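You operate a simulated robot arm through the tools that you are given. There is no shell and no other tool. Be economical: measure what you need, move in short steps, check, and stop when the job is done.

You run a simulated two-armed robot. Do the job below in one go: nothing can be reset, and whatever is moved stays where it is left.

Task
At mat 75, cap the stick, wipe the smear and close the tub.
Fine: the stick goes in the stand's end pocket by the tub, the cloth back in the small tray. Set down upright: glue stick. What is to be rubbed or washed off counts as gone when no trace of it is left.

Only the result counts: the job must be done as asked and must still hold three seconds after the hand-in. Knocking over, shifting, dropping, spilling or breaking anything else fails it. Lids that push on must go on centred and level and be pressed home; caps that screw on are set level and turned clockwise until they are tight. Flat cloth is picked up by pressing the open fingertips on it (5 to 10 N) and closing them slowly along it; thin cloth reads only 2 to 8 mm in the jaws.

Robot
Two 7-joint arms with two-finger parallel grippers on one trunk, on a base that drives. Base frame: it is fixed to the floor where the robot stands at the start and does not move with it; the origin is under the middle of the robot, x ahead of it, y to its left, z up; the surface under the hand at the start is at about z = 760. Units: mm, rad, N and s.
The left shoulder is at the start at [20, 138, 1125], the right one opposite. With the tool pointing down near the work surface each hand reaches from about 100 to 500 mm from the robot's upright axis, wherever it stands, measured 20 degrees to its own side. Places, roughly: card [1250, 750, 750]; glue stick [1000, 1000, 750]; inside of the small tray [400, 500, 800]; mat [1000, 750, 750]; pocket 1 of the stand [700, 400, 800]; sticker [750, 1000, 750]; sticky strip [1000, 1000, 750]. Payload 1.57 kg a hand.
The tool frame of a hand sits at the grasp point between the pads (the TCP): z along the fingers, y along the line on which they close. The tips reach 30 mm beyond it. The gripper opens to 80 mm. The fingers are 17 mm wide and 12 mm thick; the gripper's body (40 by 82 mm) begins 80 mm behind the TCP.
Orientation is told as [roll, pitch, yaw] about the base's x, y, z axes, in that order, counted from this pose: with the fingers straight down and closing along the base's y, the tool's x points along the base's -x, its y along +y and its z along -z.

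Tools
- The arms move only by the tool apply_moves. It takes "left_targets", "right_targets" or both (then of equal length, played together; a hand with none holds still); each is a list of rows, each a list of 7 numbers: the opening, from 0 (shut) to 1 (fully open), then the shift along the tool's x, y, z in mm, then the turn, a rotation vector about the tool's x, y, z in rad. In form: [[hand, dx, dy, dz, wx, wy, wz], ...]. A call has 1 to 10 rows; each row is the pose to reach, as a shift and turn from the pose commanded when the call began, along the tool's axes at that moment. Rows are played at 5 a second. More than 50 mm and 0.15 rad between two rows, or a gripper value outside its range, and nothing of the call is played. Where a pose cannot be reached the arm comes as near as it can. A force on the tool above 70 N (or 10 N above the force at the start of the call, whichever is more), or a blocked arm, ends the call early, and 0.2 s more pass. Each finger travels about 45 mm/s and halts on what it meets, pressing with about 26 N; the grip force reading is that of the motor and also rises with nothing between the fingers. The clock runs only during rows and for 0.2 s after the last one: add rows that repeat a pose to give the fingers time. It gives the time, the measured TCP pose, the force on the tool (base axes), the opening and the grip force at its end, in the units of the frame above (readings bear some noise), with the torque about the TCP (base axes, N m) and any sound that the robot's microphone picked up.
- Cameras (640 x 400 px; columns grow to the right, rows downward): "scene" is now at [190.3, 14.7, 1039.3]; the picture's right is [0.16, -0.99, 0.00], its down [-0.25, -0.04, -0.97] and it looks along [0.95, 0.16, -0.25] (base axes); focal length 214 px, centre (320, 200). "left" rides on the left gripper at [72, 7, -122] in its tool frame; the picture's right is [-0.09, 1.00, 0.00], its down [-0.84, -0.08, -0.54] and it looks along [-0.54, -0.05, 0.84] (tool axes); focal length 238 px, centre (320, 200). "right" rides on the right gripper at [72, -7, -122] in its tool frame; the picture's right is [0.09, 1.00, 0.00], its down [-0.84, 0.08, -0.54] and it looks along [-0.54, 0.05, 0.84] (tool axes); focal length 238 px, centre (320, 200). There is no depth. A picture from a camera that has moved, and an enlarged one, comes with that camera's place and axes in the base frame and with its lens.
- camera(camera): a new picture of that camera. No time passes.
- lift_body(by): slides the trunk up (or, below 0, down) by that many mm; the arms and the scene camera ride with it, the base frame stays. It gives what a move gives, with no picture.
- roll_base(legs): drives the robot by 1 to 6 legs, each [ahead, left, turn to the left] in mm, mm and rad, along the robot's own axes; the way and the turn of a leg run together, so that a leg with both is an arc; at most 1500 mm and 3.142 rad a leg. The arms and the cameras ride along, it lands a little off, and it stops where it bumps. It gives what a move gives.
- pan_tilt(pan, tilt): turns the head with the scene camera to pan (to the left, within 1.047 rad either way) and tilt (down, from -0.506 to 1.204), counted from straight ahead of the robot. It gives what a move gives.
- close_up(camera, box): a new picture of the part [left, top, right, bottom] of that camera's present view, enlarged. No time passes.
- sign_off(): hands the job in; it is judged then, once.

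Go step by step. Nothing tells you exact positions but the pictures and the camera data: compare them with the known pose of the tool, close in by small moves and look again before you grip or let go. The budget is 120 turns and 92 pictures, counting those below and the enlarged ones. Unless the task says otherwise, let go and move clear before handing in, and close with one line.

The tools are called after ">>>" as name(argument=value, ...) on one line, values as JSON. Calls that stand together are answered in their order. apply_moves: Moves the arms, as the interface text tells. Its arguments: {"type":"object","properties":{"left_targets":{"type":"array","items":{"type":"array","items":{"type":"number"}}},"right_targets":{"type":"array","items":{"type":"array","items":{"type":"number"}}}},"required":[]} The other tools are called the same way: lift_body (by) slides the trunk up or down; roll_base (legs) drives the base; pan_tilt (pan, tilt) turns the head that bears the scene camera; camera (camera) takes a picture; close_up (camera, box) takes an enlarged picture of a part of a camera's view; sign_off () hands the job in.

At the start:

```text
clock: 0.0
left_tool_pos: [199.6, 267.4, 975.5]
left_tcp_rot: [0.171, 0.376, 0.043]
left_contact_force: [-0.6, 0.1, 0.5]
left_moment: [-0.01, 0.0, 0.0]
left_finger_gap: 80.1
left_grip_force: 0.0
right_tool_pos: [335.1, 57.7, 1012.9]
right_tcp_rot: [-0.005, 0.095, -0.001]
right_contact_force: [-0.6, -0.4, -0.4]
right_moment: [-0.01, 0.01, 0.03]
right_finger_gap: 80.0
right_grip_force: 0.1
trunk travel left (down, up): [-500.0, 740.0]
robot x, y, heading: [-1.1, 2.6, -0.002]
head pan, tilt: [0.164, 0.258]
```

scene: 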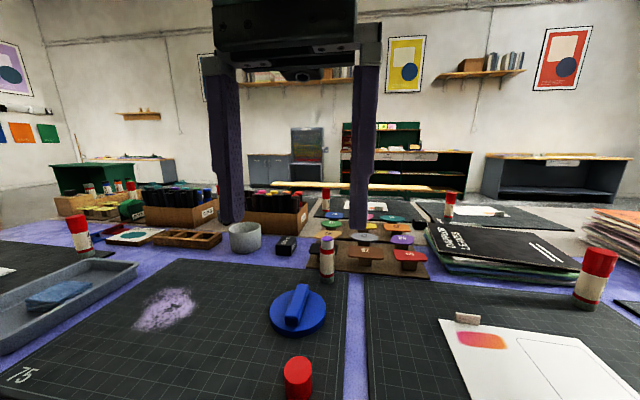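
right: 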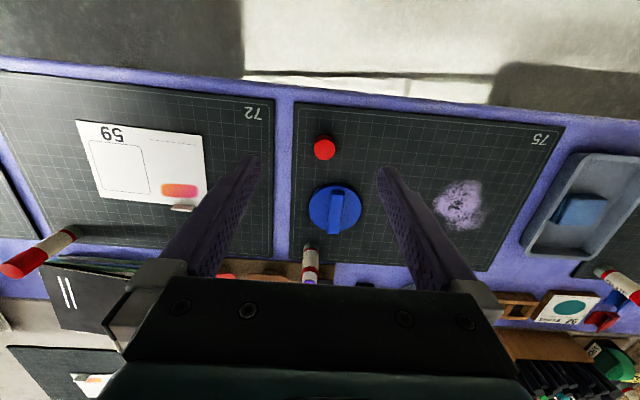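
left: 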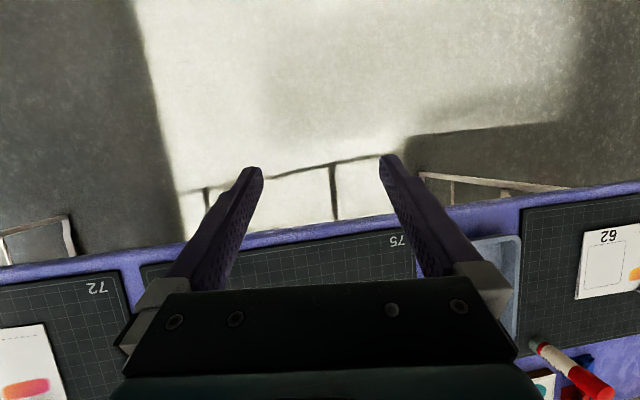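

I see mat 75 ahead with a smear, a blue lid, a red cap, an uncapped stick, a grey tub and a wooden stand, and a grey tray with a blue cloth to the left. I take closer pictures first.

>>> close_up(camera="scene", box=[120, 200, 440, 400])

>>> close_up(camera="right", box=[260, 90, 640, 340])

```text
2.00 times, centred on (280, 300) of scene
camera zoom: at [190.3, 14.7, 1039.3], right [0.16, -0.99, 0.0], down [-0.25, -0.04, -0.97], along [0.95, 0.16, -0.25], focal length 429 px, centre (400, 0)
```

zoom: 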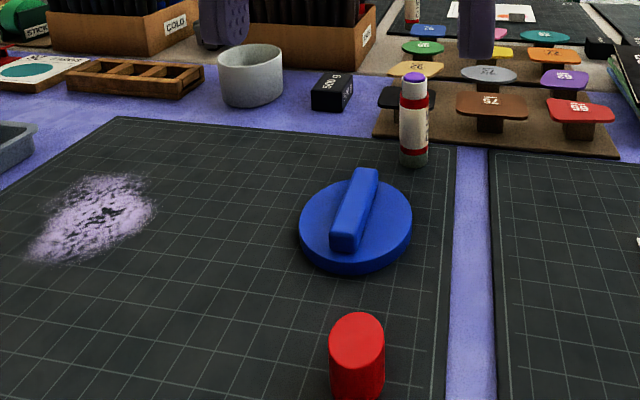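

```text
1.60 times, centred on (450, 215) of right
camera zoom: at [275.0, 51.5, 1140.6], right [-0.09, 1.0, 0.0], down [0.88, 0.08, 0.46], along [0.46, 0.05, -0.89], focal length 381 px, centre (112, 176)
```

zoom: 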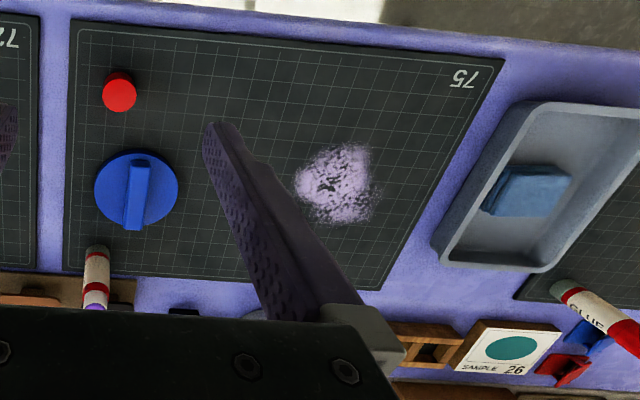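

Cap about [368,69], lid [479,101], stick [576,64], smear [460,327], cloth [440,527], tub [715,323], stand [670,470]. The far things are beyond reach from here, so I look at the table's near edge and the sides.

>>> pan_tilt(pan=0.4, tilt=1.15)

>>> camera(camera="scene")

>>> pan_tilt(pan=0.5, tilt=0.5)

>>> camera(camera="scene")

```text
clock: 1.2
left_tool_pos: [199.7, 267.7, 975.0]
left_tcp_rot: [0.172, 0.378, 0.043]
left_contact_force: [0.4, 0.2, -0.1]
left_moment: [-0.01, -0.02, 0.02]
left_finger_gap: 80.0
left_grip_force: 0.0
right_tool_pos: [334.1, 58.7, 1011.5]
right_tcp_rot: [-0.007, 0.096, 0.0]
right_contact_force: [0.6, 0.5, -0.2]
right_moment: [0.01, 0.0, -0.02]
right_finger_gap: 80.1
right_grip_force: 0.1
trunk travel left (down, up): [-500.0, 740.0]
robot x, y, heading: [-0.1, -0.6, -0.0]
head pan, tilt: [0.4, 1.15]
```

```text
86 pictures are left
camera scene: at [153.1, 22.7, 966.2], right [0.39, -0.92, 0.0], down [-0.84, -0.35, -0.41], along [0.38, 0.16, -0.91], focal length 214 px, centre (320, 200)
```

scene: 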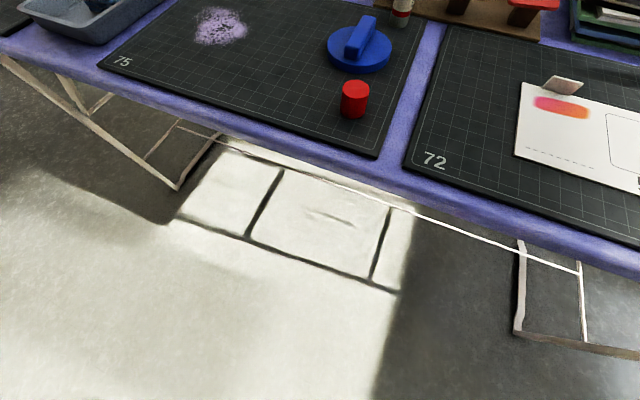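

```text
clock: 2.2
left_tool_pos: [200.8, 268.9, 975.2]
left_tcp_rot: [0.172, 0.379, 0.045]
left_contact_force: [0.4, 0.0, 0.3]
left_moment: [0.0, 0.0, -0.01]
left_finger_gap: 80.1
left_grip_force: 0.0
right_tool_pos: [334.4, 59.5, 1012.0]
right_tcp_rot: [-0.008, 0.096, 0.002]
right_contact_force: [-0.5, 0.3, 0.0]
right_moment: [0.03, 0.01, 0.02]
right_finger_gap: 80.0
right_grip_force: 0.0
trunk travel left (down, up): [-500.0, 740.0]
robot x, y, heading: [1.0, -1.2, 0.0]
head pan, tilt: [0.499, 0.499]
```

```text
85 pictures are left
camera scene: at [178.0, 43.0, 1016.8], right [0.48, -0.88, 0.0], down [-0.42, -0.23, -0.88], along [0.77, 0.42, -0.48], focal length 214 px, centre (320, 200)
```

scene: 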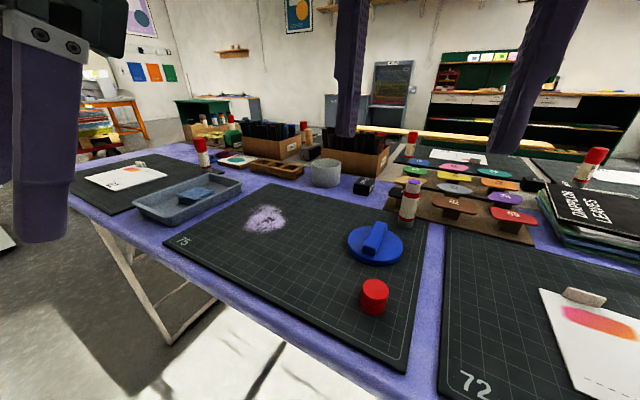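

The table edge is at x≈275 with open space under it. I drive slowly ahead to see how near the robot can stand.

>>> roll_base(legs=[[80, 0, 0]])

>>> pan_tilt(pan=0.0, tilt=1.2)

>>> camera(camera="scene")

```text
clock: 3.3
left_tool_pos: [280.7, 268.3, 974.8]
left_tcp_rot: [0.172, 0.379, 0.043]
left_contact_force: [0.4, -0.5, 1.2]
left_moment: [-0.01, -0.04, 0.01]
left_finger_gap: 80.4
left_grip_force: 0.1
right_tool_pos: [415.5, 58.1, 1012.1]
right_tcp_rot: [-0.007, 0.095, 0.0]
right_contact_force: [-0.7, 0.2, -0.5]
right_moment: [-0.01, -0.01, 0.0]
right_finger_gap: 80.0
right_grip_force: 0.0
trunk travel left (down, up): [-500.0, 740.0]
robot x, y, heading: [81.0, -2.0, -0.0]
head pan, tilt: [0.499, 0.499]
```

```text
clock: 4.3
left_tool_pos: [279.6, 268.0, 973.4]
left_tcp_rot: [0.172, 0.382, 0.045]
left_contact_force: [0.1, -0.3, -0.2]
left_moment: [0.01, -0.02, -0.01]
left_finger_gap: 80.3
left_grip_force: 0.1
right_tool_pos: [413.5, 57.7, 1011.9]
right_tcp_rot: [-0.006, 0.097, -0.001]
right_contact_force: [-0.2, 0.0, 0.0]
right_moment: [0.0, 0.0, -0.02]
right_finger_gap: 79.9
right_grip_force: 0.0
trunk travel left (down, up): [-500.0, 740.0]
robot x, y, heading: [82.4, -4.2, -0.003]
head pan, tilt: [0.0, 1.201]
```

```text
84 pictures are left
camera scene: at [234.0, -0.5, 963.3], right [0.0, -1.0, 0.0], down [-0.93, 0.0, -0.36], along [0.36, 0.0, -0.93], focal length 214 px, centre (320, 200)
```

scene: 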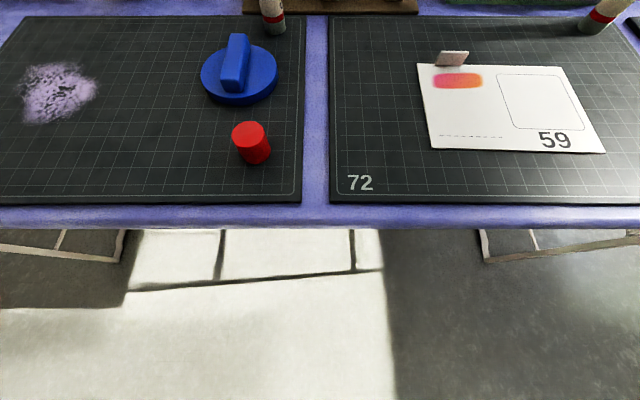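

No contact yet and the edge is at x≈287. I creep ahead further.

>>> roll_base(legs=[[70, 0, 0]])

>>> roll_base(legs=[[50, 0, 0]])

```text
clock: 5.4
left_tool_pos: [350.6, 269.8, 975.2]
left_tcp_rot: [0.172, 0.378, 0.042]
left_contact_force: [-0.9, -0.1, -0.6]
left_moment: [-0.01, -0.01, 0.01]
left_finger_gap: 80.0
left_grip_force: 0.0
right_tool_pos: [483.6, 58.2, 1012.0]
right_tcp_rot: [-0.007, 0.095, 0.0]
right_contact_force: [0.2, 1.0, -0.9]
right_moment: [0.0, 0.01, 0.05]
right_finger_gap: 80.0
right_grip_force: 0.0
trunk travel left (down, up): [-500.0, 740.0]
robot x, y, heading: [148.4, 0.8, -0.001]
head pan, tilt: [0.0, 1.201]
```

```text
clock: 6.3
left_tool_pos: [400.7, 268.4, 974.1]
left_tcp_rot: [0.171, 0.381, 0.042]
left_contact_force: [0.1, 0.3, 0.5]
left_moment: [0.0, 0.04, 0.01]
left_finger_gap: 79.9
left_grip_force: 0.1
right_tool_pos: [534.6, 58.6, 1012.2]
right_tcp_rot: [-0.007, 0.096, 0.001]
right_contact_force: [0.7, 0.6, -1.1]
right_moment: [0.0, 0.02, 0.01]
right_finger_gap: 80.0
right_grip_force: 0.0
trunk travel left (down, up): [-500.0, 740.0]
robot x, y, heading: [201.2, 1.0, 0.003]
head pan, tilt: [0.0, 1.201]
```

Still free at x≈201; that puts everything near enough. I level the left hand to point straight down.

>>> apply_moves(left_targets=[[1, 0, 0, 0, 0.055, -0.128, 0.003], [1, 0, 0, 0, 0.109, -0.256, 0.006], [1, 0, 0, 0, 0.163, -0.384, 0.0095], [1, 0, 0, 0, 0.163, -0.384, 0.0095]])

>>> camera(camera="scene")

>>> camera(camera="left")

```text
clock: 7.3
left_tool_pos: [385.9, 268.5, 958.6]
left_tcp_rot: [0.005, 0.093, -0.004]
left_contact_force: [0.7, -0.1, 0.4]
left_moment: [-0.02, -0.01, 0.04]
left_finger_gap: 80.0
left_grip_force: 0.1
right_tool_pos: [533.5, 58.6, 1012.5]
right_tcp_rot: [-0.006, 0.098, 0.002]
right_contact_force: [0.2, 0.1, 0.3]
right_moment: [0.01, 0.01, -0.01]
right_finger_gap: 79.9
right_grip_force: 0.0
trunk travel left (down, up): [-500.0, 740.0]
robot x, y, heading: [198.1, -0.4, -0.002]
head pan, tilt: [0.0, 1.201]
```

```text
83 pictures are left
camera scene: at [354.1, -0.6, 963.2], right [0.0, -1.0, 0.0], down [-0.93, 0.0, -0.36], along [0.36, 0.0, -0.93], focal length 214 px, centre (320, 200)
```

scene: 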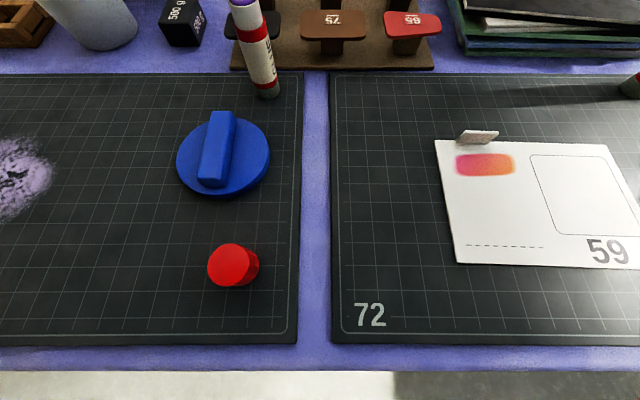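

```text
82 pictures are left
camera left: at [325.3, 274.5, 1085.9], right [0.1, 1.0, 0.0], down [0.88, -0.08, 0.46], along [0.46, -0.05, -0.89], focal length 238 px, centre (320, 200)
```

left: 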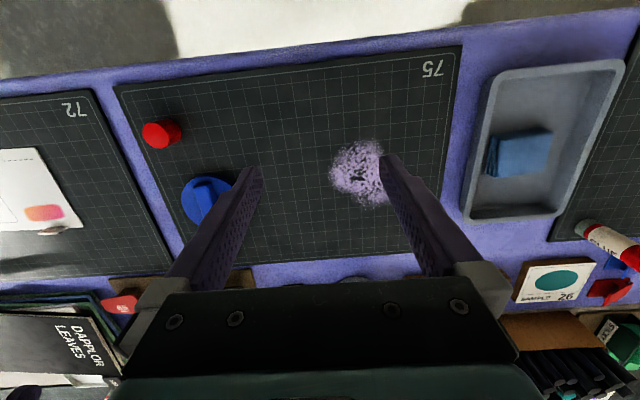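

The cap is at about [367,66], top ≈797, and the stick stands at [577,66], about 93 tall. I clear the right hand aside and bring the left one above the cap.

>>> apply_moves(left_targets=[[1, 0, 0, 0, 0, 0, 0], [1, 0, 0, 0, 0, 0, 0], [1, 0, 0, 0, 0, 0, 0], [1, 7, -40, 23, 0, 0, 0], [1, 14, -80, 46, 0, 0, 0], [1, 20, -120, 69, 0, 0, 0], [1, 27, -161, 91, 0, 0, 0], [1, 34, -202, 114, 0, 0, 0], [1, 34, -202, 114, 0, 0, 0]], right_targets=[[1, 15, -45, 0, 0, 0, 0], [1, 30, -90, 0, 0, 0, 0], [1, 45, -135, 0, 0, 0, 0], [1, 60, -180, 0, 0, 0, 0], [1, 75, -220, 0, 0, 0, 0], [1, 75, -220, 0, 0, 0, 0], [1, 75, -220, 0, 0, 0, 0], [1, 75, -220, 0, 0, 0, 0], [1, 75, -220, 0, 0, 0, 0]])

>>> camera(camera="left")

>>> camera(camera="scene")

```text
clock: 8.5
left_tool_pos: [413.6, 193.2, 936.1]
left_tcp_rot: [-0.001, -0.01, -0.001]
left_contact_force: [-0.3, 0.1, 0.3]
left_moment: [-0.03, -0.01, 0.0]
left_finger_gap: 79.9
left_grip_force: 0.0
left hand out of reach, approached as far as the arm can: row 4, 5, 6
right_tool_pos: [441.1, -170.0, 982.3]
right_tcp_rot: [-0.152, 0.252, -0.008]
right_contact_force: [1.1, 0.0, -0.9]
right_moment: [-0.03, -0.02, -0.03]
right_finger_gap: 79.9
right_grip_force: 0.1
trunk travel left (down, up): [-500.0, 740.0]
robot x, y, heading: [203.5, 1.9, 0.0]
head pan, tilt: [0.0, 1.201]
stopped in row 6 (right hand): the arm was blocked; the commanded pose is now the measured one
```

```text
81 pictures are left
camera left: at [341.6, 199.8, 1056.2], right [0.09, 1.0, 0.0], down [0.83, -0.08, 0.55], along [0.55, -0.05, -0.84], focal length 238 px, centre (320, 200)
```

left: 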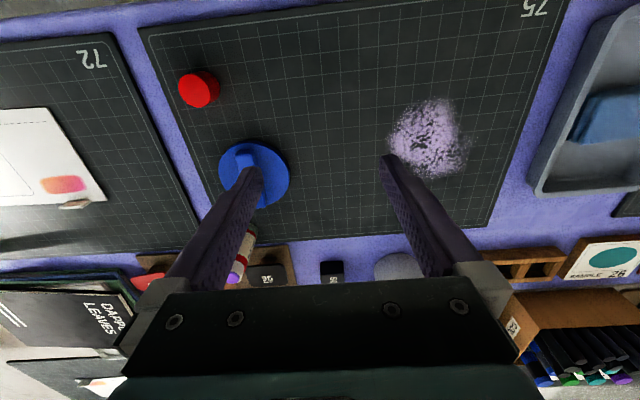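

```text
80 pictures are left
camera scene: at [354.0, -0.4, 963.2], right [0.0, -1.0, 0.0], down [-0.93, 0.0, -0.36], along [0.36, 0.0, -0.93], focal length 214 px, centre (320, 200)
```

scene: 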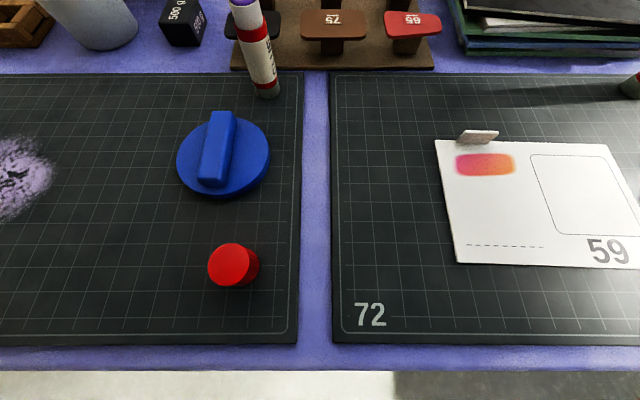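

The right arm hit its limit but is clear now. I carry on with the left hand to above the cap.

>>> apply_moves(left_targets=[[1, 0, -5, 40, 0, 0, 0], [1, 12, -45, 60, 0, 0, 0], [1, 25, -85, 76, 0, 0, 0], [1, 46, -127, 76, 0, 0, 0], [1, 46, -127, 76, 0, 0, 0], [1, 46, -127, 76, 0, 0, 0]])

>>> camera(camera="left")

>>> camera(camera="scene")

```text
clock: 9.4
left_tool_pos: [391.9, 112.5, 860.4]
left_tcp_rot: [0.038, -0.024, 0.018]
left_contact_force: [2.8, 36.7, 15.5]
left_moment: [-4.9, 0.68, -0.67]
left_finger_gap: 80.1
left_grip_force: 0.0
right_tool_pos: [441.3, -170.0, 981.3]
right_tcp_rot: [-0.152, 0.251, -0.009]
right_contact_force: [0.1, -0.6, -0.4]
right_moment: [-0.03, -0.01, -0.01]
right_finger_gap: 79.8
right_grip_force: 0.0
trunk travel left (down, up): [-500.0, 740.0]
robot x, y, heading: [202.7, 1.0, 0.002]
head pan, tilt: [0.0, 1.201]
stopped in row 4 (left hand): the force on the tool passed its limit at 177 N (the readings are from after the stop); the commanded pose is now the measured one
```

```text
79 pictures are left
camera left: at [318.1, 113.8, 980.9], right [0.07, 1.0, 0.04], down [0.82, -0.08, 0.56], along [0.56, -0.01, -0.83], focal length 238 px, centre (320, 200)
```

left: 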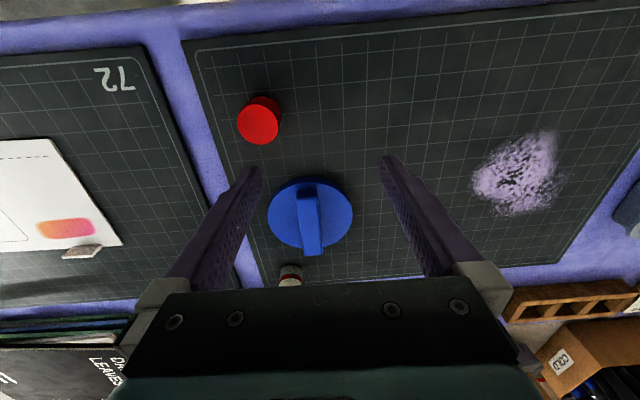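

```text
78 pictures are left
camera scene: at [352.8, -2.3, 962.2], right [-0.04, -1.0, 0.0], down [-0.94, 0.04, -0.34], along [0.34, -0.01, -0.94], focal length 214 px, centre (320, 200)
```

scene: 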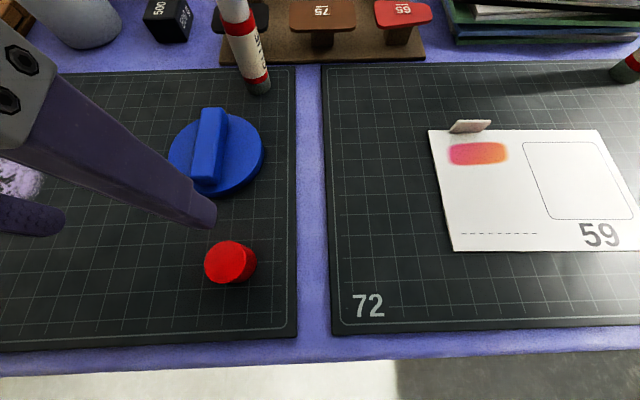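

The wrist touched the low-hanging head. I back the hand off, raise the head and shift the base back and right so that the hand works well clear of it.

>>> apply_moves(left_targets=[[1, 0, 40, 0, 0, 0, 0], [1, 0, 80, -20, 0, 0, 0], [1, 0, 110, -40, 0, 0, 0]])

>>> pan_tilt(pan=0.2, tilt=0.7)

>>> roll_base(legs=[[-75, 0, 0], [0, -95, 0]])

>>> camera(camera="scene")

>>> camera(camera="left")

```text
clock: 10.2
left_tool_pos: [415.8, 220.9, 901.3]
left_tcp_rot: [0.032, -0.019, 0.013]
left_contact_force: [-0.1, -0.1, 0.4]
left_moment: [0.02, 0.03, 0.06]
left_finger_gap: 80.0
left_grip_force: 0.1
left hand out of reach, approached as far as the arm can: row 1, 2, 3
right_tool_pos: [440.9, -170.3, 980.4]
right_tcp_rot: [-0.152, 0.25, -0.007]
right_contact_force: [1.1, 0.8, 0.5]
right_moment: [-0.01, 0.0, 0.0]
right_finger_gap: 79.9
right_grip_force: 0.0
trunk travel left (down, up): [-500.0, 740.0]
robot x, y, heading: [196.8, -2.8, -0.001]
head pan, tilt: [0.0, 1.201]
```

```text
clock: 11.1
left_tool_pos: [415.4, 220.4, 901.0]
left_tcp_rot: [0.033, -0.021, 0.015]
left_contact_force: [0.1, 0.1, 0.5]
left_moment: [-0.04, -0.02, -0.02]
left_finger_gap: 80.3
left_grip_force: 0.2
right_tool_pos: [441.2, -170.0, 981.9]
right_tcp_rot: [-0.151, 0.249, -0.008]
right_contact_force: [-0.2, -0.4, 1.1]
right_moment: [-0.02, 0.0, 0.0]
right_finger_gap: 79.8
right_grip_force: 0.0
trunk travel left (down, up): [-500.0, 740.0]
robot x, y, heading: [196.1, -1.6, -0.001]
head pan, tilt: [0.201, 0.7]
```

```text
clock: 12.9
left_tool_pos: [341.4, 127.6, 901.0]
left_tcp_rot: [0.033, -0.019, 0.015]
left_contact_force: [0.3, 0.0, 0.1]
left_moment: [0.01, -0.01, -0.01]
left_finger_gap: 80.3
left_grip_force: 0.1
right_tool_pos: [366.7, -265.2, 981.8]
right_tcp_rot: [-0.151, 0.249, -0.008]
right_contact_force: [0.5, -0.1, -0.2]
right_moment: [0.02, 0.01, 0.04]
right_finger_gap: 80.1
right_grip_force: 0.0
trunk travel left (down, up): [-500.0, 740.0]
robot x, y, heading: [121.9, -92.7, 0.006]
head pan, tilt: [0.201, 0.7]
```

```text
77 pictures are left
camera scene: at [306.6, -78.4, 999.2], right [0.2, -0.98, 0.0], down [-0.63, -0.13, -0.76], along [0.75, 0.15, -0.64], focal length 214 px, centre (320, 200)
```

scene: 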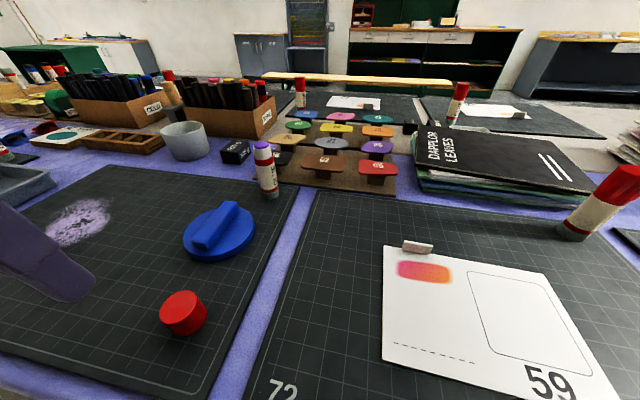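

```text
76 pictures are left
camera left: at [268.2, 128.2, 1020.6], right [0.08, 1.0, 0.03], down [0.83, -0.08, 0.56], along [0.56, -0.01, -0.83], focal length 238 px, centre (320, 200)
```

left: 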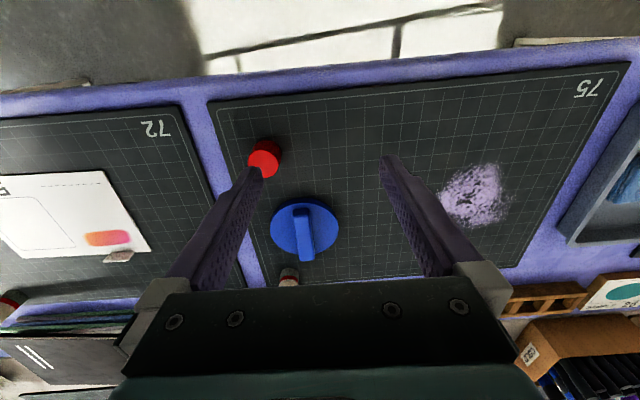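

With the base at [122,-93] everything's clear. Cap refined to [369,69], top z≈790. I bring the left hand over it, levelling it.

>>> apply_moves(left_targets=[[1, -14, -30, 10, 0.033, 0.019, 0.015], [1, -28, -59, 20, 0.033, 0.019, 0.015], [1, -28, -59, 40, 0.033, 0.019, 0.015], [1, -28, -59, 40, 0.033, 0.019, 0.015]])

>>> camera(camera="left")

```text
clock: 13.9
left_tool_pos: [373.0, 70.5, 858.5]
left_tcp_rot: [0.0, -0.001, 0.001]
left_contact_force: [-0.1, -0.5, 1.2]
left_moment: [-0.02, 0.0, 0.0]
left_finger_gap: 80.1
left_grip_force: 0.1
right_tool_pos: [366.5, -265.1, 981.8]
right_tcp_rot: [-0.152, 0.25, -0.008]
right_contact_force: [0.7, -0.1, 0.3]
right_moment: [0.02, -0.03, 0.02]
right_finger_gap: 80.1
right_grip_force: 0.0
trunk travel left (down, up): [-500.0, 740.0]
robot x, y, heading: [121.2, -96.3, -0.002]
head pan, tilt: [0.201, 0.7]
```

```text
75 pictures are left
camera left: at [301.6, 76.8, 980.1], right [0.09, 1.0, 0.0], down [0.84, -0.08, 0.54], along [0.54, -0.05, -0.84], focal length 238 px, centre (320, 200)
```

left: 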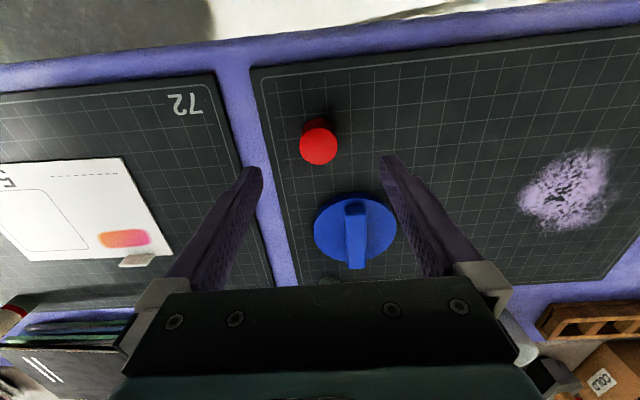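

The cap is right between the fingers at [370.5,70.5]. I go down and grip it.

>>> apply_moves(left_targets=[[1, 2, 0, 30, 0, 0, 0], [1, 2, 0, 56, 0, 0, 0], [1, 2, 0, 56, 0, 0, 0], [0.6, 2, 0, 56, 0, 0, 0], [0.3, 2, 0, 56, 0, 0, 0], [0.3, 2, 0, 56, 0, 0, 0], [0.2, 2, 0, 56, 0, 0, 0], [0.2, 2, 0, 56, 0, 0, 0], [0.2, 2, 0, 56, 0, 0, 0]])

>>> camera(camera="left")

```text
clock: 15.9
left_tool_pos: [370.8, 69.7, 802.3]
left_tcp_rot: [0.0, -0.001, 0.0]
left_contact_force: [0.8, -0.7, -0.2]
left_moment: [-0.02, -0.03, -0.01]
left_finger_gap: 29.6
left_grip_force: 25.1
right_tool_pos: [365.8, -263.9, 981.3]
right_tcp_rot: [-0.151, 0.249, -0.01]
right_contact_force: [-0.1, -1.1, 0.6]
right_moment: [0.03, -0.02, -0.01]
right_finger_gap: 79.8
right_grip_force: 0.1
trunk travel left (down, up): [-500.0, 740.0]
robot x, y, heading: [123.3, -95.4, 0.004]
head pan, tilt: [0.201, 0.7]
```

```text
74 pictures are left
camera left: at [298.7, 76.8, 923.9], right [0.09, 1.0, 0.0], down [0.84, -0.08, 0.54], along [0.54, -0.05, -0.84], focal length 238 px, centre (320, 200)
```

left: 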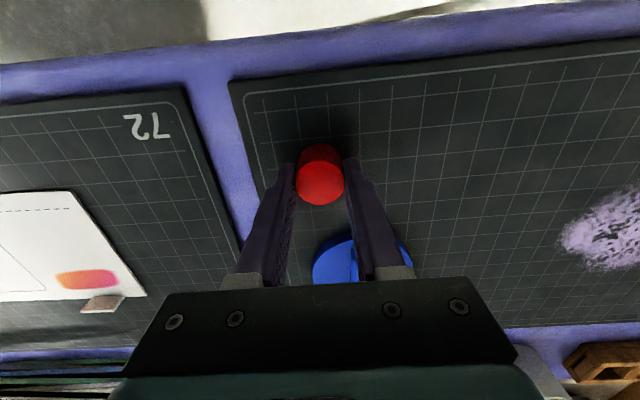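

Cap gripped, centred, 29.6 mm wide. I lift it and carry it over toward the stick, staying high.

>>> apply_moves(left_targets=[[0.2, 0, 0, -45, 0, 0, 0], [0.2, 0, 0, -90, 0, 0, 0], [0.2, 0, 0, -128, 0, 0, 0], [0.2, -40, 0, -128, 0, 0, 0], [0.2, -80, 0, -128, 0, 0, 0], [0.2, -120, 0, -128, 0, 0, 0], [0.2, -160, 0, -128, 0, 0, 0], [0.2, -160, 0, -128, 0, 0, 0]])

>>> close_up(camera="scene", box=[140, 40, 380, 220])

>>> camera(camera="left")

```text
clock: 17.7
left_tool_pos: [529.0, 70.1, 932.4]
left_tcp_rot: [0.0, -0.003, 0.0]
left_contact_force: [-0.1, 1.1, -0.3]
left_moment: [-0.01, 0.0, 0.0]
left_finger_gap: 29.4
left_grip_force: 26.0
right_tool_pos: [367.1, -264.0, 980.9]
right_tcp_rot: [-0.151, 0.249, -0.01]
right_contact_force: [0.0, 0.4, -0.3]
right_moment: [-0.03, -0.01, 0.01]
right_finger_gap: 79.8
right_grip_force: 0.1
trunk travel left (down, up): [-500.0, 740.0]
robot x, y, heading: [125.1, -93.4, 0.003]
head pan, tilt: [0.201, 0.7]
```

```text
2.22 times, centred on (260, 130) of scene
camera zoom: at [306.5, -78.0, 999.2], right [0.2, -0.98, 0.0], down [-0.63, -0.13, -0.76], along [0.75, 0.15, -0.64], focal length 477 px, centre (453, 356)
```

zoom: 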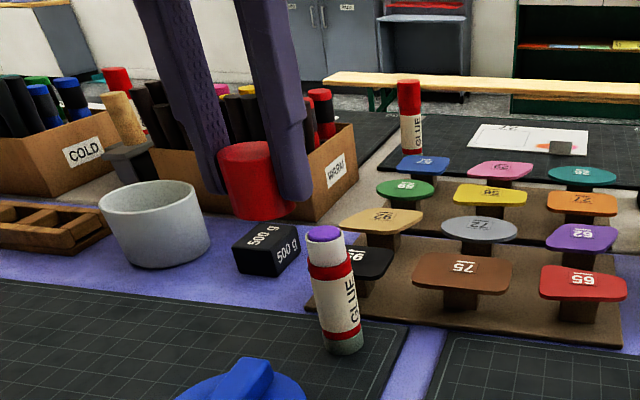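

```text
72 pictures are left
camera left: at [457.1, 76.4, 1053.6], right [0.09, 1.0, 0.0], down [0.84, -0.08, 0.54], along [0.54, -0.05, -0.84], focal length 238 px, centre (320, 200)
```

left: 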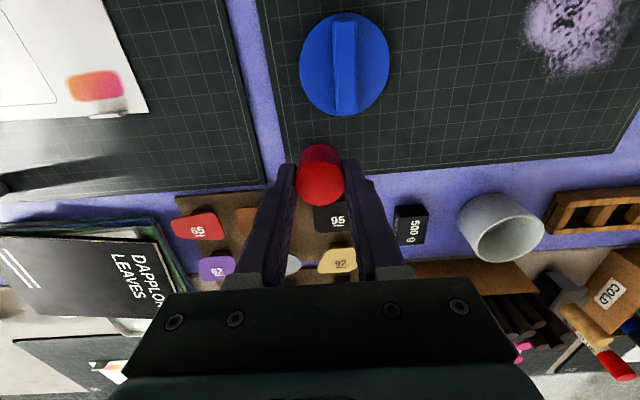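

The stick is at about [579,65.5] with its tip at z≈858. I bring the cap above it and compare in the picture.

>>> apply_moves(left_targets=[[0.2, -25, -2, 0, 0, 0, 0], [0.2, -50, -4.5, 0, 0, 0, 0], [0.2, -50, -4.5, 10, 0, 0, 0], [0.2, -50, -4.5, 10, 0, 0, 0]])

>>> close_up(camera="scene", box=[200, 90, 320, 210])

>>> camera(camera="right")

```text
clock: 18.7
left_tool_pos: [578.5, 65.0, 923.5]
left_tcp_rot: [-0.001, -0.002, 0.0]
left_contact_force: [-0.2, 0.5, 0.4]
left_moment: [-0.03, 0.01, -0.04]
left_finger_gap: 29.4
left_grip_force: 26.2
right_tool_pos: [367.2, -264.5, 981.4]
right_tcp_rot: [-0.152, 0.251, -0.01]
right_contact_force: [0.4, 0.1, -0.1]
right_moment: [-0.02, -0.06, 0.0]
right_finger_gap: 80.1
right_grip_force: 0.1
trunk travel left (down, up): [-500.0, 740.0]
robot x, y, heading: [127.4, -94.8, -0.001]
head pan, tilt: [0.201, 0.7]
```

```text
3.33 times, centred on (260, 150) of scene
camera zoom: at [306.6, -78.0, 999.2], right [0.2, -0.98, 0.0], down [-0.63, -0.13, -0.76], along [0.75, 0.15, -0.64], focal length 715 px, centre (520, 367)
```

zoom: 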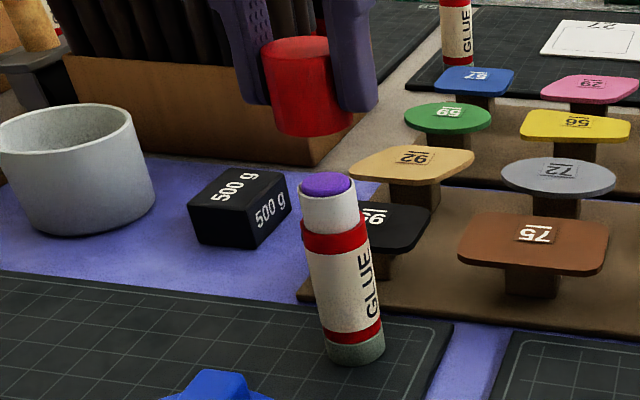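

```text
70 pictures are left
camera right: at [327.6, -253.8, 1116.4], right [-0.12, 0.99, -0.12], down [0.94, 0.15, 0.3], along [0.31, -0.08, -0.95], focal length 238 px, centre (320, 200)
```

right: 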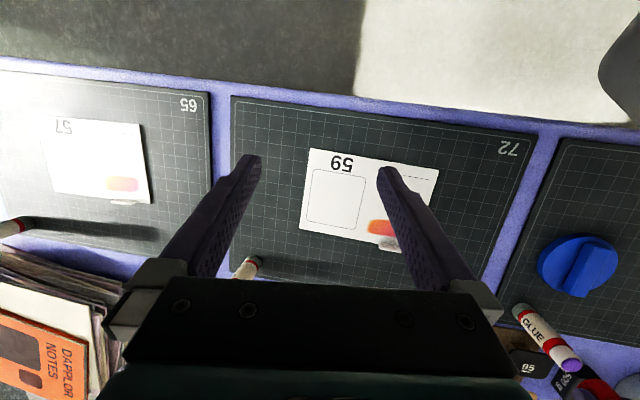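

The cap and the stick line up in the picture. I lower until just above the tip and look again.

>>> apply_moves(left_targets=[[0.2, 0, 0, 8, 0, 0, 0], [0.2, 0, 0, 16, 0, 0, 0], [0.2, 0, 0, 20, 0, 0, 0], [0.2, 0, 0, 20, 0, 0, 0]])

>>> close_up(camera="scene", box=[220, 100, 310, 210])

```text
clock: 19.7
left_tool_pos: [579.2, 65.3, 901.8]
left_tcp_rot: [0.0, -0.001, 0.0]
left_contact_force: [-0.1, 0.0, -0.1]
left_moment: [0.0, -0.01, 0.01]
left_finger_gap: 29.8
left_grip_force: 26.0
right_tool_pos: [366.0, -264.3, 982.3]
right_tcp_rot: [-0.153, 0.25, -0.01]
right_contact_force: [-0.2, 0.6, -0.4]
right_moment: [-0.01, 0.01, 0.0]
right_finger_gap: 80.2
right_grip_force: 0.1
trunk travel left (down, up): [-500.0, 740.0]
robot x, y, heading: [126.2, -95.3, -0.001]
head pan, tilt: [0.201, 0.7]
```

```text
3.64 times, centred on (265, 155) of scene
camera zoom: at [306.6, -78.0, 999.2], right [0.2, -0.98, 0.0], down [-0.63, -0.13, -0.76], along [0.75, 0.15, -0.64], focal length 780 px, centre (520, 364)
```

zoom: 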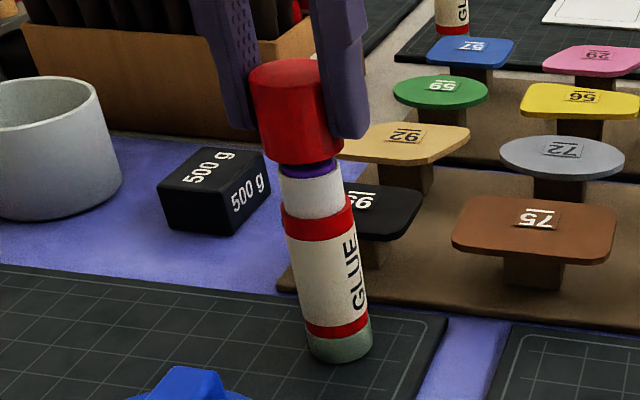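

Well aligned. I lower the cap onto the neck in small steps, watching the force.

>>> apply_moves(left_targets=[[0.2, 0, 0, 4, 0, 0, 0], [0.2, 0, 0, 8, 0, 0, 0], [0.2, 0, 0, 12, 0, 0, 0], [0.2, 0, 0, 12, 0, 0, 0]])

>>> close_up(camera="scene", box=[220, 100, 310, 210])

```text
clock: 20.7
left_tool_pos: [581.5, 65.6, 892.8]
left_tcp_rot: [-0.002, -0.008, 0.001]
left_contact_force: [-4.4, -1.3, 29.0]
left_moment: [-0.26, 0.45, 0.02]
left_finger_gap: 30.0
left_grip_force: 26.0
right_tool_pos: [368.6, -265.0, 981.8]
right_tcp_rot: [-0.152, 0.25, -0.009]
right_contact_force: [-0.3, 0.7, 0.6]
right_moment: [0.01, 0.02, 0.02]
right_finger_gap: 80.1
right_grip_force: 0.1
trunk travel left (down, up): [-500.0, 740.0]
robot x, y, heading: [122.0, -96.5, 0.002]
head pan, tilt: [0.201, 0.7]
```

```text
3.64 times, centred on (265, 155) of scene
camera zoom: at [308.2, -77.5, 999.9], right [0.2, -0.98, 0.0], down [-0.63, -0.13, -0.77], along [0.75, 0.15, -0.64], focal length 780 px, centre (520, 364)
```

zoom: 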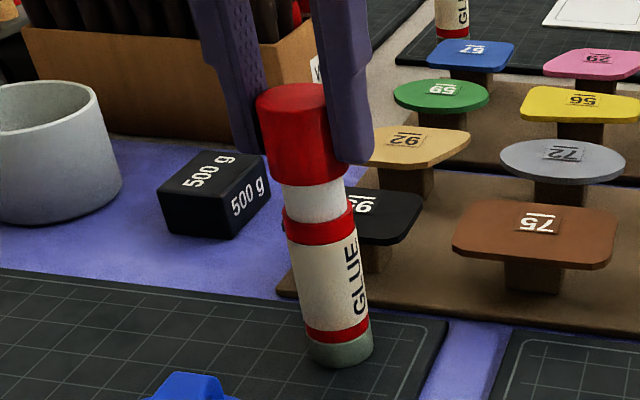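

The rim has met the neck's edge on the near-right side (from the torque), so the cap sits slightly too far forward-left. I lift a little, shift about 2 mm back and 1 mm right, and try again.

>>> apply_moves(left_targets=[[0.2, 0, 0, -6, 0, 0, 0], [0.2, 1.8, -1.2, -6, 0, 0, 0], [0.2, 1.8, -1.2, -2, 0, 0, 0], [0.2, 1.8, -1.2, 0, 0, 0, 0], [0.2, 1.8, -1.2, 1, 0, 0, 0], [0.2, 1.8, -1.2, 1, 0, 0, 0]])

```text
clock: 22.1
left_tool_pos: [580.0, 64.1, 891.5]
left_tcp_rot: [0.0, -0.009, 0.001]
left_contact_force: [-2.4, -0.4, 30.9]
left_moment: [-0.22, 0.34, -0.02]
left_finger_gap: 29.7
left_grip_force: 26.3
right_tool_pos: [367.3, -263.8, 981.9]
right_tcp_rot: [-0.152, 0.247, -0.011]
right_contact_force: [0.0, -0.4, 0.6]
right_moment: [0.0, 0.01, -0.02]
right_finger_gap: 80.0
right_grip_force: 0.0
trunk travel left (down, up): [-500.0, 740.0]
robot x, y, heading: [123.4, -92.7, -0.002]
head pan, tilt: [0.201, 0.7]
```

>>> close_up(camera="scene", box=[240, 115, 290, 165])

>>> close_up(camera="right", box=[480, 280, 640, 400])

```text
8.00 times, centred on (265, 140) of scene
camera zoom: at [308.6, -77.2, 999.9], right [0.2, -0.98, 0.0], down [-0.63, -0.13, -0.77], along [0.75, 0.15, -0.64], focal length 1716 px, centre (760, 680)
```

zoom: 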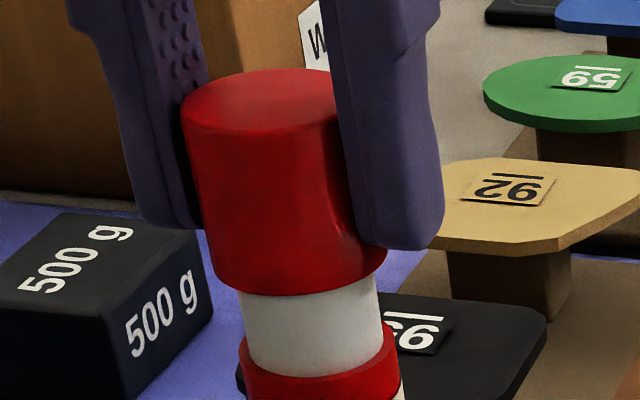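

```text
3.33 times, centred on (560, 340) of right
camera zoom: at [329.4, -253.0, 1117.0], right [-0.12, 0.99, -0.12], down [0.94, 0.15, 0.3], along [0.32, -0.08, -0.95], focal length 794 px, centre (-480, -267)
```

zoom: 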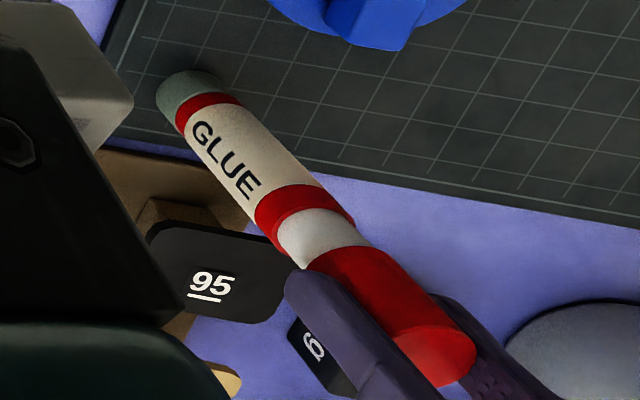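

The picture and the torque agree: the cap is still too far forward. I lift, shift 2 mm back and a touch right, and press again.

>>> apply_moves(left_targets=[[0.2, 0, 0, -6, 0, 0, 0], [0.2, 2, -0.8, -6, 0, 0, 0], [0.2, 2, -0.8, -2, 0, 0, 0], [0.2, 2, -0.8, 0, 0, 0, 0], [0.2, 2, -0.8, 1, 0, 0, 0], [0.2, 2, -0.8, 1, 0, 0, 0]])

```text
clock: 23.5
left_tool_pos: [578.4, 64.4, 891.6]
left_tcp_rot: [-0.001, -0.009, 0.0]
left_contact_force: [0.1, -1.0, 30.2]
left_moment: [-0.17, 0.32, -0.02]
left_finger_gap: 29.5
left_grip_force: 26.1
right_tool_pos: [368.5, -263.8, 982.2]
right_tcp_rot: [-0.152, 0.248, -0.009]
right_contact_force: [-0.6, -1.3, 0.1]
right_moment: [0.0, -0.01, -0.02]
right_finger_gap: 80.0
right_grip_force: 0.1
trunk travel left (down, up): [-500.0, 740.0]
robot x, y, heading: [123.5, -91.4, -0.002]
head pan, tilt: [0.201, 0.7]
```

>>> close_up(camera="scene", box=[240, 115, 290, 165])

>>> close_up(camera="right", box=[510, 310, 610, 390])

```text
8.00 times, centred on (265, 140) of scene
camera zoom: at [309.0, -77.3, 999.9], right [0.2, -0.98, 0.0], down [-0.63, -0.13, -0.77], along [0.75, 0.15, -0.64], focal length 1716 px, centre (760, 680)
```

zoom: 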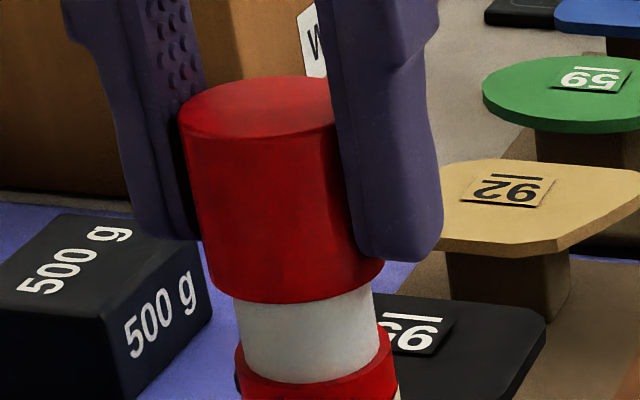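

```text
5.00 times, centred on (560, 350) of right
camera zoom: at [329.6, -253.2, 1117.0], right [-0.12, 0.99, -0.12], down [0.94, 0.15, 0.3], along [0.32, -0.08, -0.94], focal length 1192 px, centre (-880, -550)
```

zoom: 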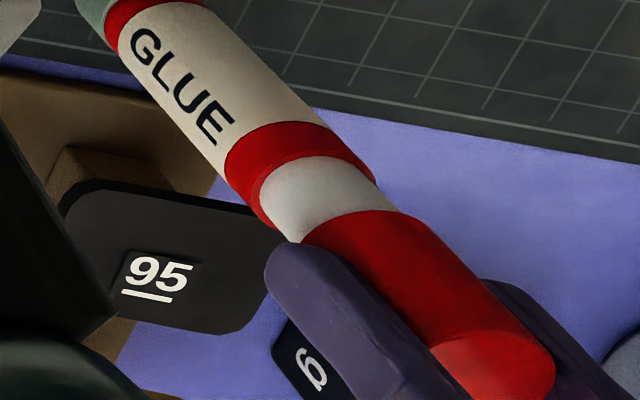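

The stick top now follows the cap, so it seems to have caught on the neck. I press somewhat harder in small steps.

>>> apply_moves(left_targets=[[0.1, 0, 0, 1, 0, 0, 0], [0.1, 0, 0, 2, 0, 0, 0], [0.1, 0, 0, 3, 0, 0, 0], [0.1, 0, 0, 3, 0, 0, 0]])

>>> close_up(camera="scene", box=[230, 110, 300, 210])

```text
clock: 24.5
left_tool_pos: [579.5, 63.9, 887.4]
left_tcp_rot: [0.0, -0.008, 0.001]
left_contact_force: [1.4, -1.6, 30.0]
left_moment: [-0.25, 0.3, 0.01]
left_finger_gap: 29.8
left_grip_force: 25.9
right_tool_pos: [368.8, -263.3, 981.6]
right_tcp_rot: [-0.151, 0.249, -0.01]
right_contact_force: [-0.9, 0.2, -1.0]
right_moment: [0.0, 0.0, 0.03]
right_finger_gap: 80.0
right_grip_force: 0.1
trunk travel left (down, up): [-500.0, 740.0]
robot x, y, heading: [128.5, -97.7, -0.002]
head pan, tilt: [0.201, 0.7]
```

```text
4.00 times, centred on (265, 160) of scene
camera zoom: at [309.2, -77.4, 999.8], right [0.2, -0.98, 0.0], down [-0.63, -0.13, -0.77], along [0.75, 0.15, -0.64], focal length 858 px, centre (540, 360)
```

zoom: 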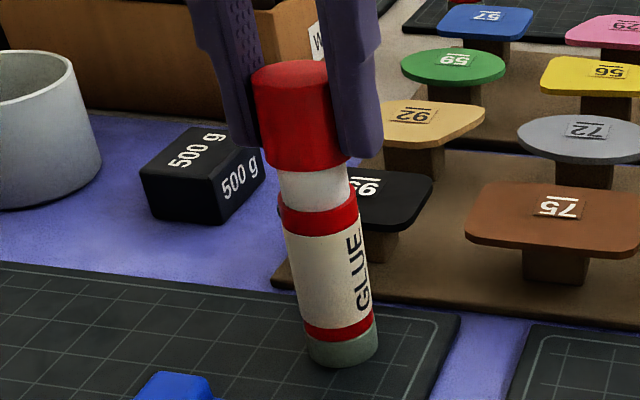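

The force stays at 30 N because the fingers slip on the cap, so the cap is still sitting on the neck's rim. I lift it clear to re-measure the offset.

>>> apply_moves(left_targets=[[0.1, 0, 0, -8, 0, 0, 0], [0.1, 0, 0, -16, 0, 0, 0], [0.1, 0, 0, -16, 0, 0, 0]])

>>> close_up(camera="scene", box=[240, 105, 304, 205])

>>> close_up(camera="right", box=[500, 290, 620, 400])

```text
clock: 25.3
left_tool_pos: [575.4, 64.1, 900.3]
left_tcp_rot: [0.001, 0.001, 0.003]
left_contact_force: [0.1, 0.7, -0.1]
left_moment: [0.02, 0.02, 0.01]
left_finger_gap: 29.8
left_grip_force: 26.2
right_tool_pos: [366.1, -264.7, 980.7]
right_tcp_rot: [-0.152, 0.25, -0.007]
right_contact_force: [0.5, -0.6, 0.5]
right_moment: [0.03, 0.0, 0.01]
right_finger_gap: 79.8
right_grip_force: 0.0
trunk travel left (down, up): [-500.0, 740.0]
robot x, y, heading: [126.1, -94.4, 0.0]
head pan, tilt: [0.201, 0.7]
```

```text
4.00 times, centred on (272, 155) of scene
camera zoom: at [306.6, -78.0, 999.1], right [0.2, -0.98, 0.0], down [-0.63, -0.13, -0.76], along [0.75, 0.15, -0.64], focal length 858 px, centre (512, 380)
```

zoom: 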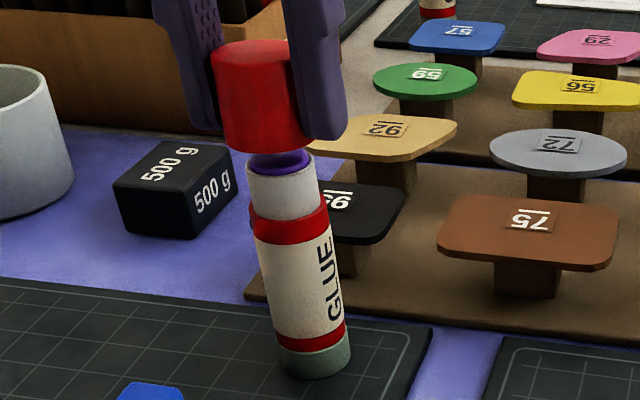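

```text
3.64 times, centred on (560, 345) of right
camera zoom: at [327.5, -253.7, 1116.3], right [-0.12, 0.99, -0.12], down [0.94, 0.15, 0.3], along [0.31, -0.08, -0.95], focal length 867 px, centre (-553, -327)
```

zoom: 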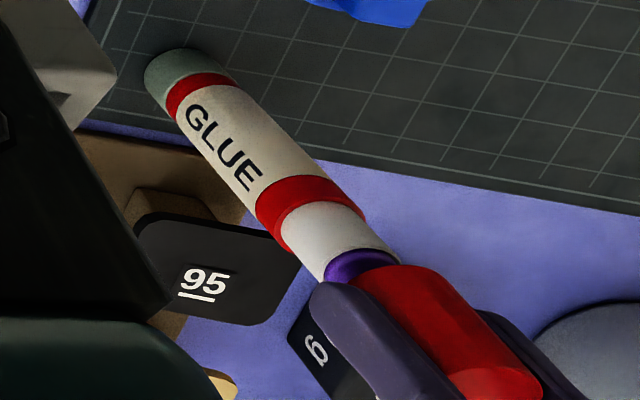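

Comparing both views, the cap sits about 2.6 mm too far left (+y) and about 1 mm too near. I correct that while clear, then lower again to see whether it passes the rim.

>>> apply_moves(left_targets=[[0.1, -0.8, -2.5, 0, 0, 0, 0], [0.1, -0.8, -2.5, 4, 0, 0, 0], [0.1, -0.8, -2.5, 8, 0, 0, 0], [0.1, -0.8, -2.5, 12, 0, 0, 0], [0.1, -0.8, -2.5, 14, 0, 0, 0], [0.1, -0.8, -2.5, 14, 0, 0, 0]])

>>> close_up(camera="scene", box=[240, 105, 304, 205])

```text
clock: 26.7
left_tool_pos: [580.2, 61.3, 890.1]
left_tcp_rot: [-0.001, -0.008, -0.001]
left_contact_force: [0.1, 2.3, 21.5]
left_moment: [0.26, -0.16, 0.04]
left_finger_gap: 29.9
left_grip_force: 26.4
right_tool_pos: [368.6, -263.2, 982.0]
right_tcp_rot: [-0.15, 0.248, -0.009]
right_contact_force: [0.5, -0.2, -1.3]
right_moment: [0.0, -0.02, -0.03]
right_finger_gap: 80.0
right_grip_force: 0.1
trunk travel left (down, up): [-500.0, 740.0]
robot x, y, heading: [123.2, -92.7, -0.003]
head pan, tilt: [0.201, 0.7]
```

```text
4.00 times, centred on (272, 155) of scene
camera zoom: at [308.5, -77.0, 999.8], right [0.2, -0.98, 0.0], down [-0.63, -0.13, -0.77], along [0.75, 0.15, -0.64], focal length 858 px, centre (512, 380)
```

zoom: 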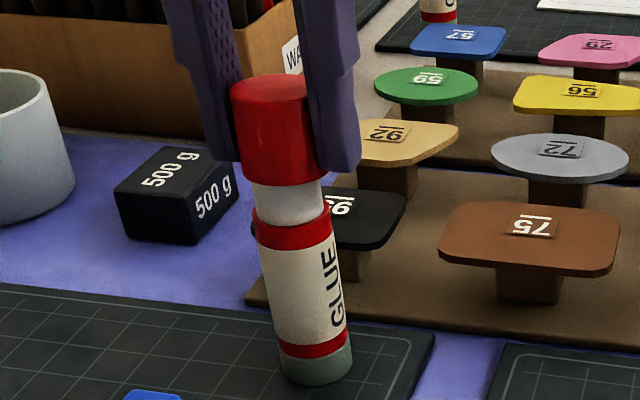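

The torque has flipped sign, so I overshot a little. I go back half of it and press again.

>>> apply_moves(left_targets=[[0.1, 0, 0, -4, 0, 0, 0], [0.1, 0, 1.2, -4, 0, 0, 0], [0.1, 0, 1.2, -1, 0, 0, 0], [0.1, 0, 1.2, 1, 0, 0, 0], [0.1, 0, 1.2, 2, 0, 0, 0], [0.1, 0, 1.2, 2, 0, 0, 0]])

```text
clock: 28.1
left_tool_pos: [580.7, 64.4, 888.1]
left_tcp_rot: [0.001, -0.01, -0.001]
left_contact_force: [1.4, 0.4, 30.4]
left_moment: [0.3, -0.3, 0.02]
left_finger_gap: 29.6
left_grip_force: 26.0
right_tool_pos: [369.1, -262.8, 982.5]
right_tcp_rot: [-0.149, 0.246, -0.01]
right_contact_force: [0.0, 1.0, 0.4]
right_moment: [0.02, 0.01, 0.01]
right_finger_gap: 79.9
right_grip_force: 0.0
trunk travel left (down, up): [-500.0, 740.0]
robot x, y, heading: [122.9, -89.9, -0.001]
head pan, tilt: [0.201, 0.7]
```

>>> close_up(camera="scene", box=[235, 110, 299, 150])

>>> close_up(camera="right", box=[500, 290, 620, 400])

```text
10.00 times, centred on (267, 130) of scene
camera zoom: at [309.3, -76.9, 1000.0], right [0.2, -0.98, 0.0], down [-0.63, -0.13, -0.77], along [0.75, 0.15, -0.64], focal length 2145 px, centre (850, 900)
```

zoom: 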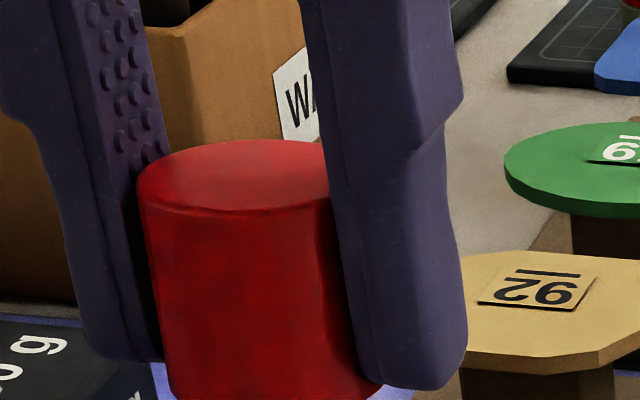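

```text
3.64 times, centred on (560, 345) of right
camera zoom: at [329.9, -252.8, 1117.0], right [-0.12, 0.99, -0.12], down [0.94, 0.15, 0.3], along [0.32, -0.08, -0.94], focal length 867 px, centre (-553, -327)
```

zoom: 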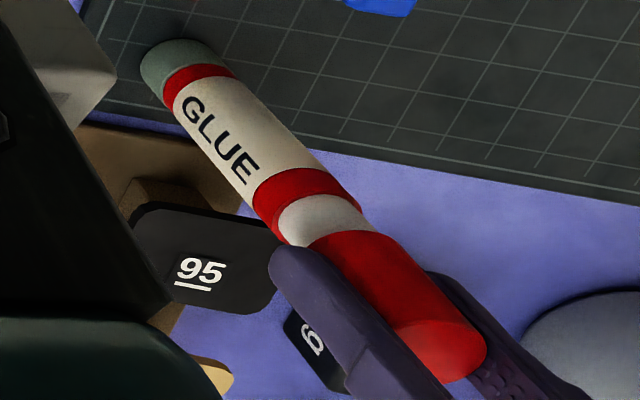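

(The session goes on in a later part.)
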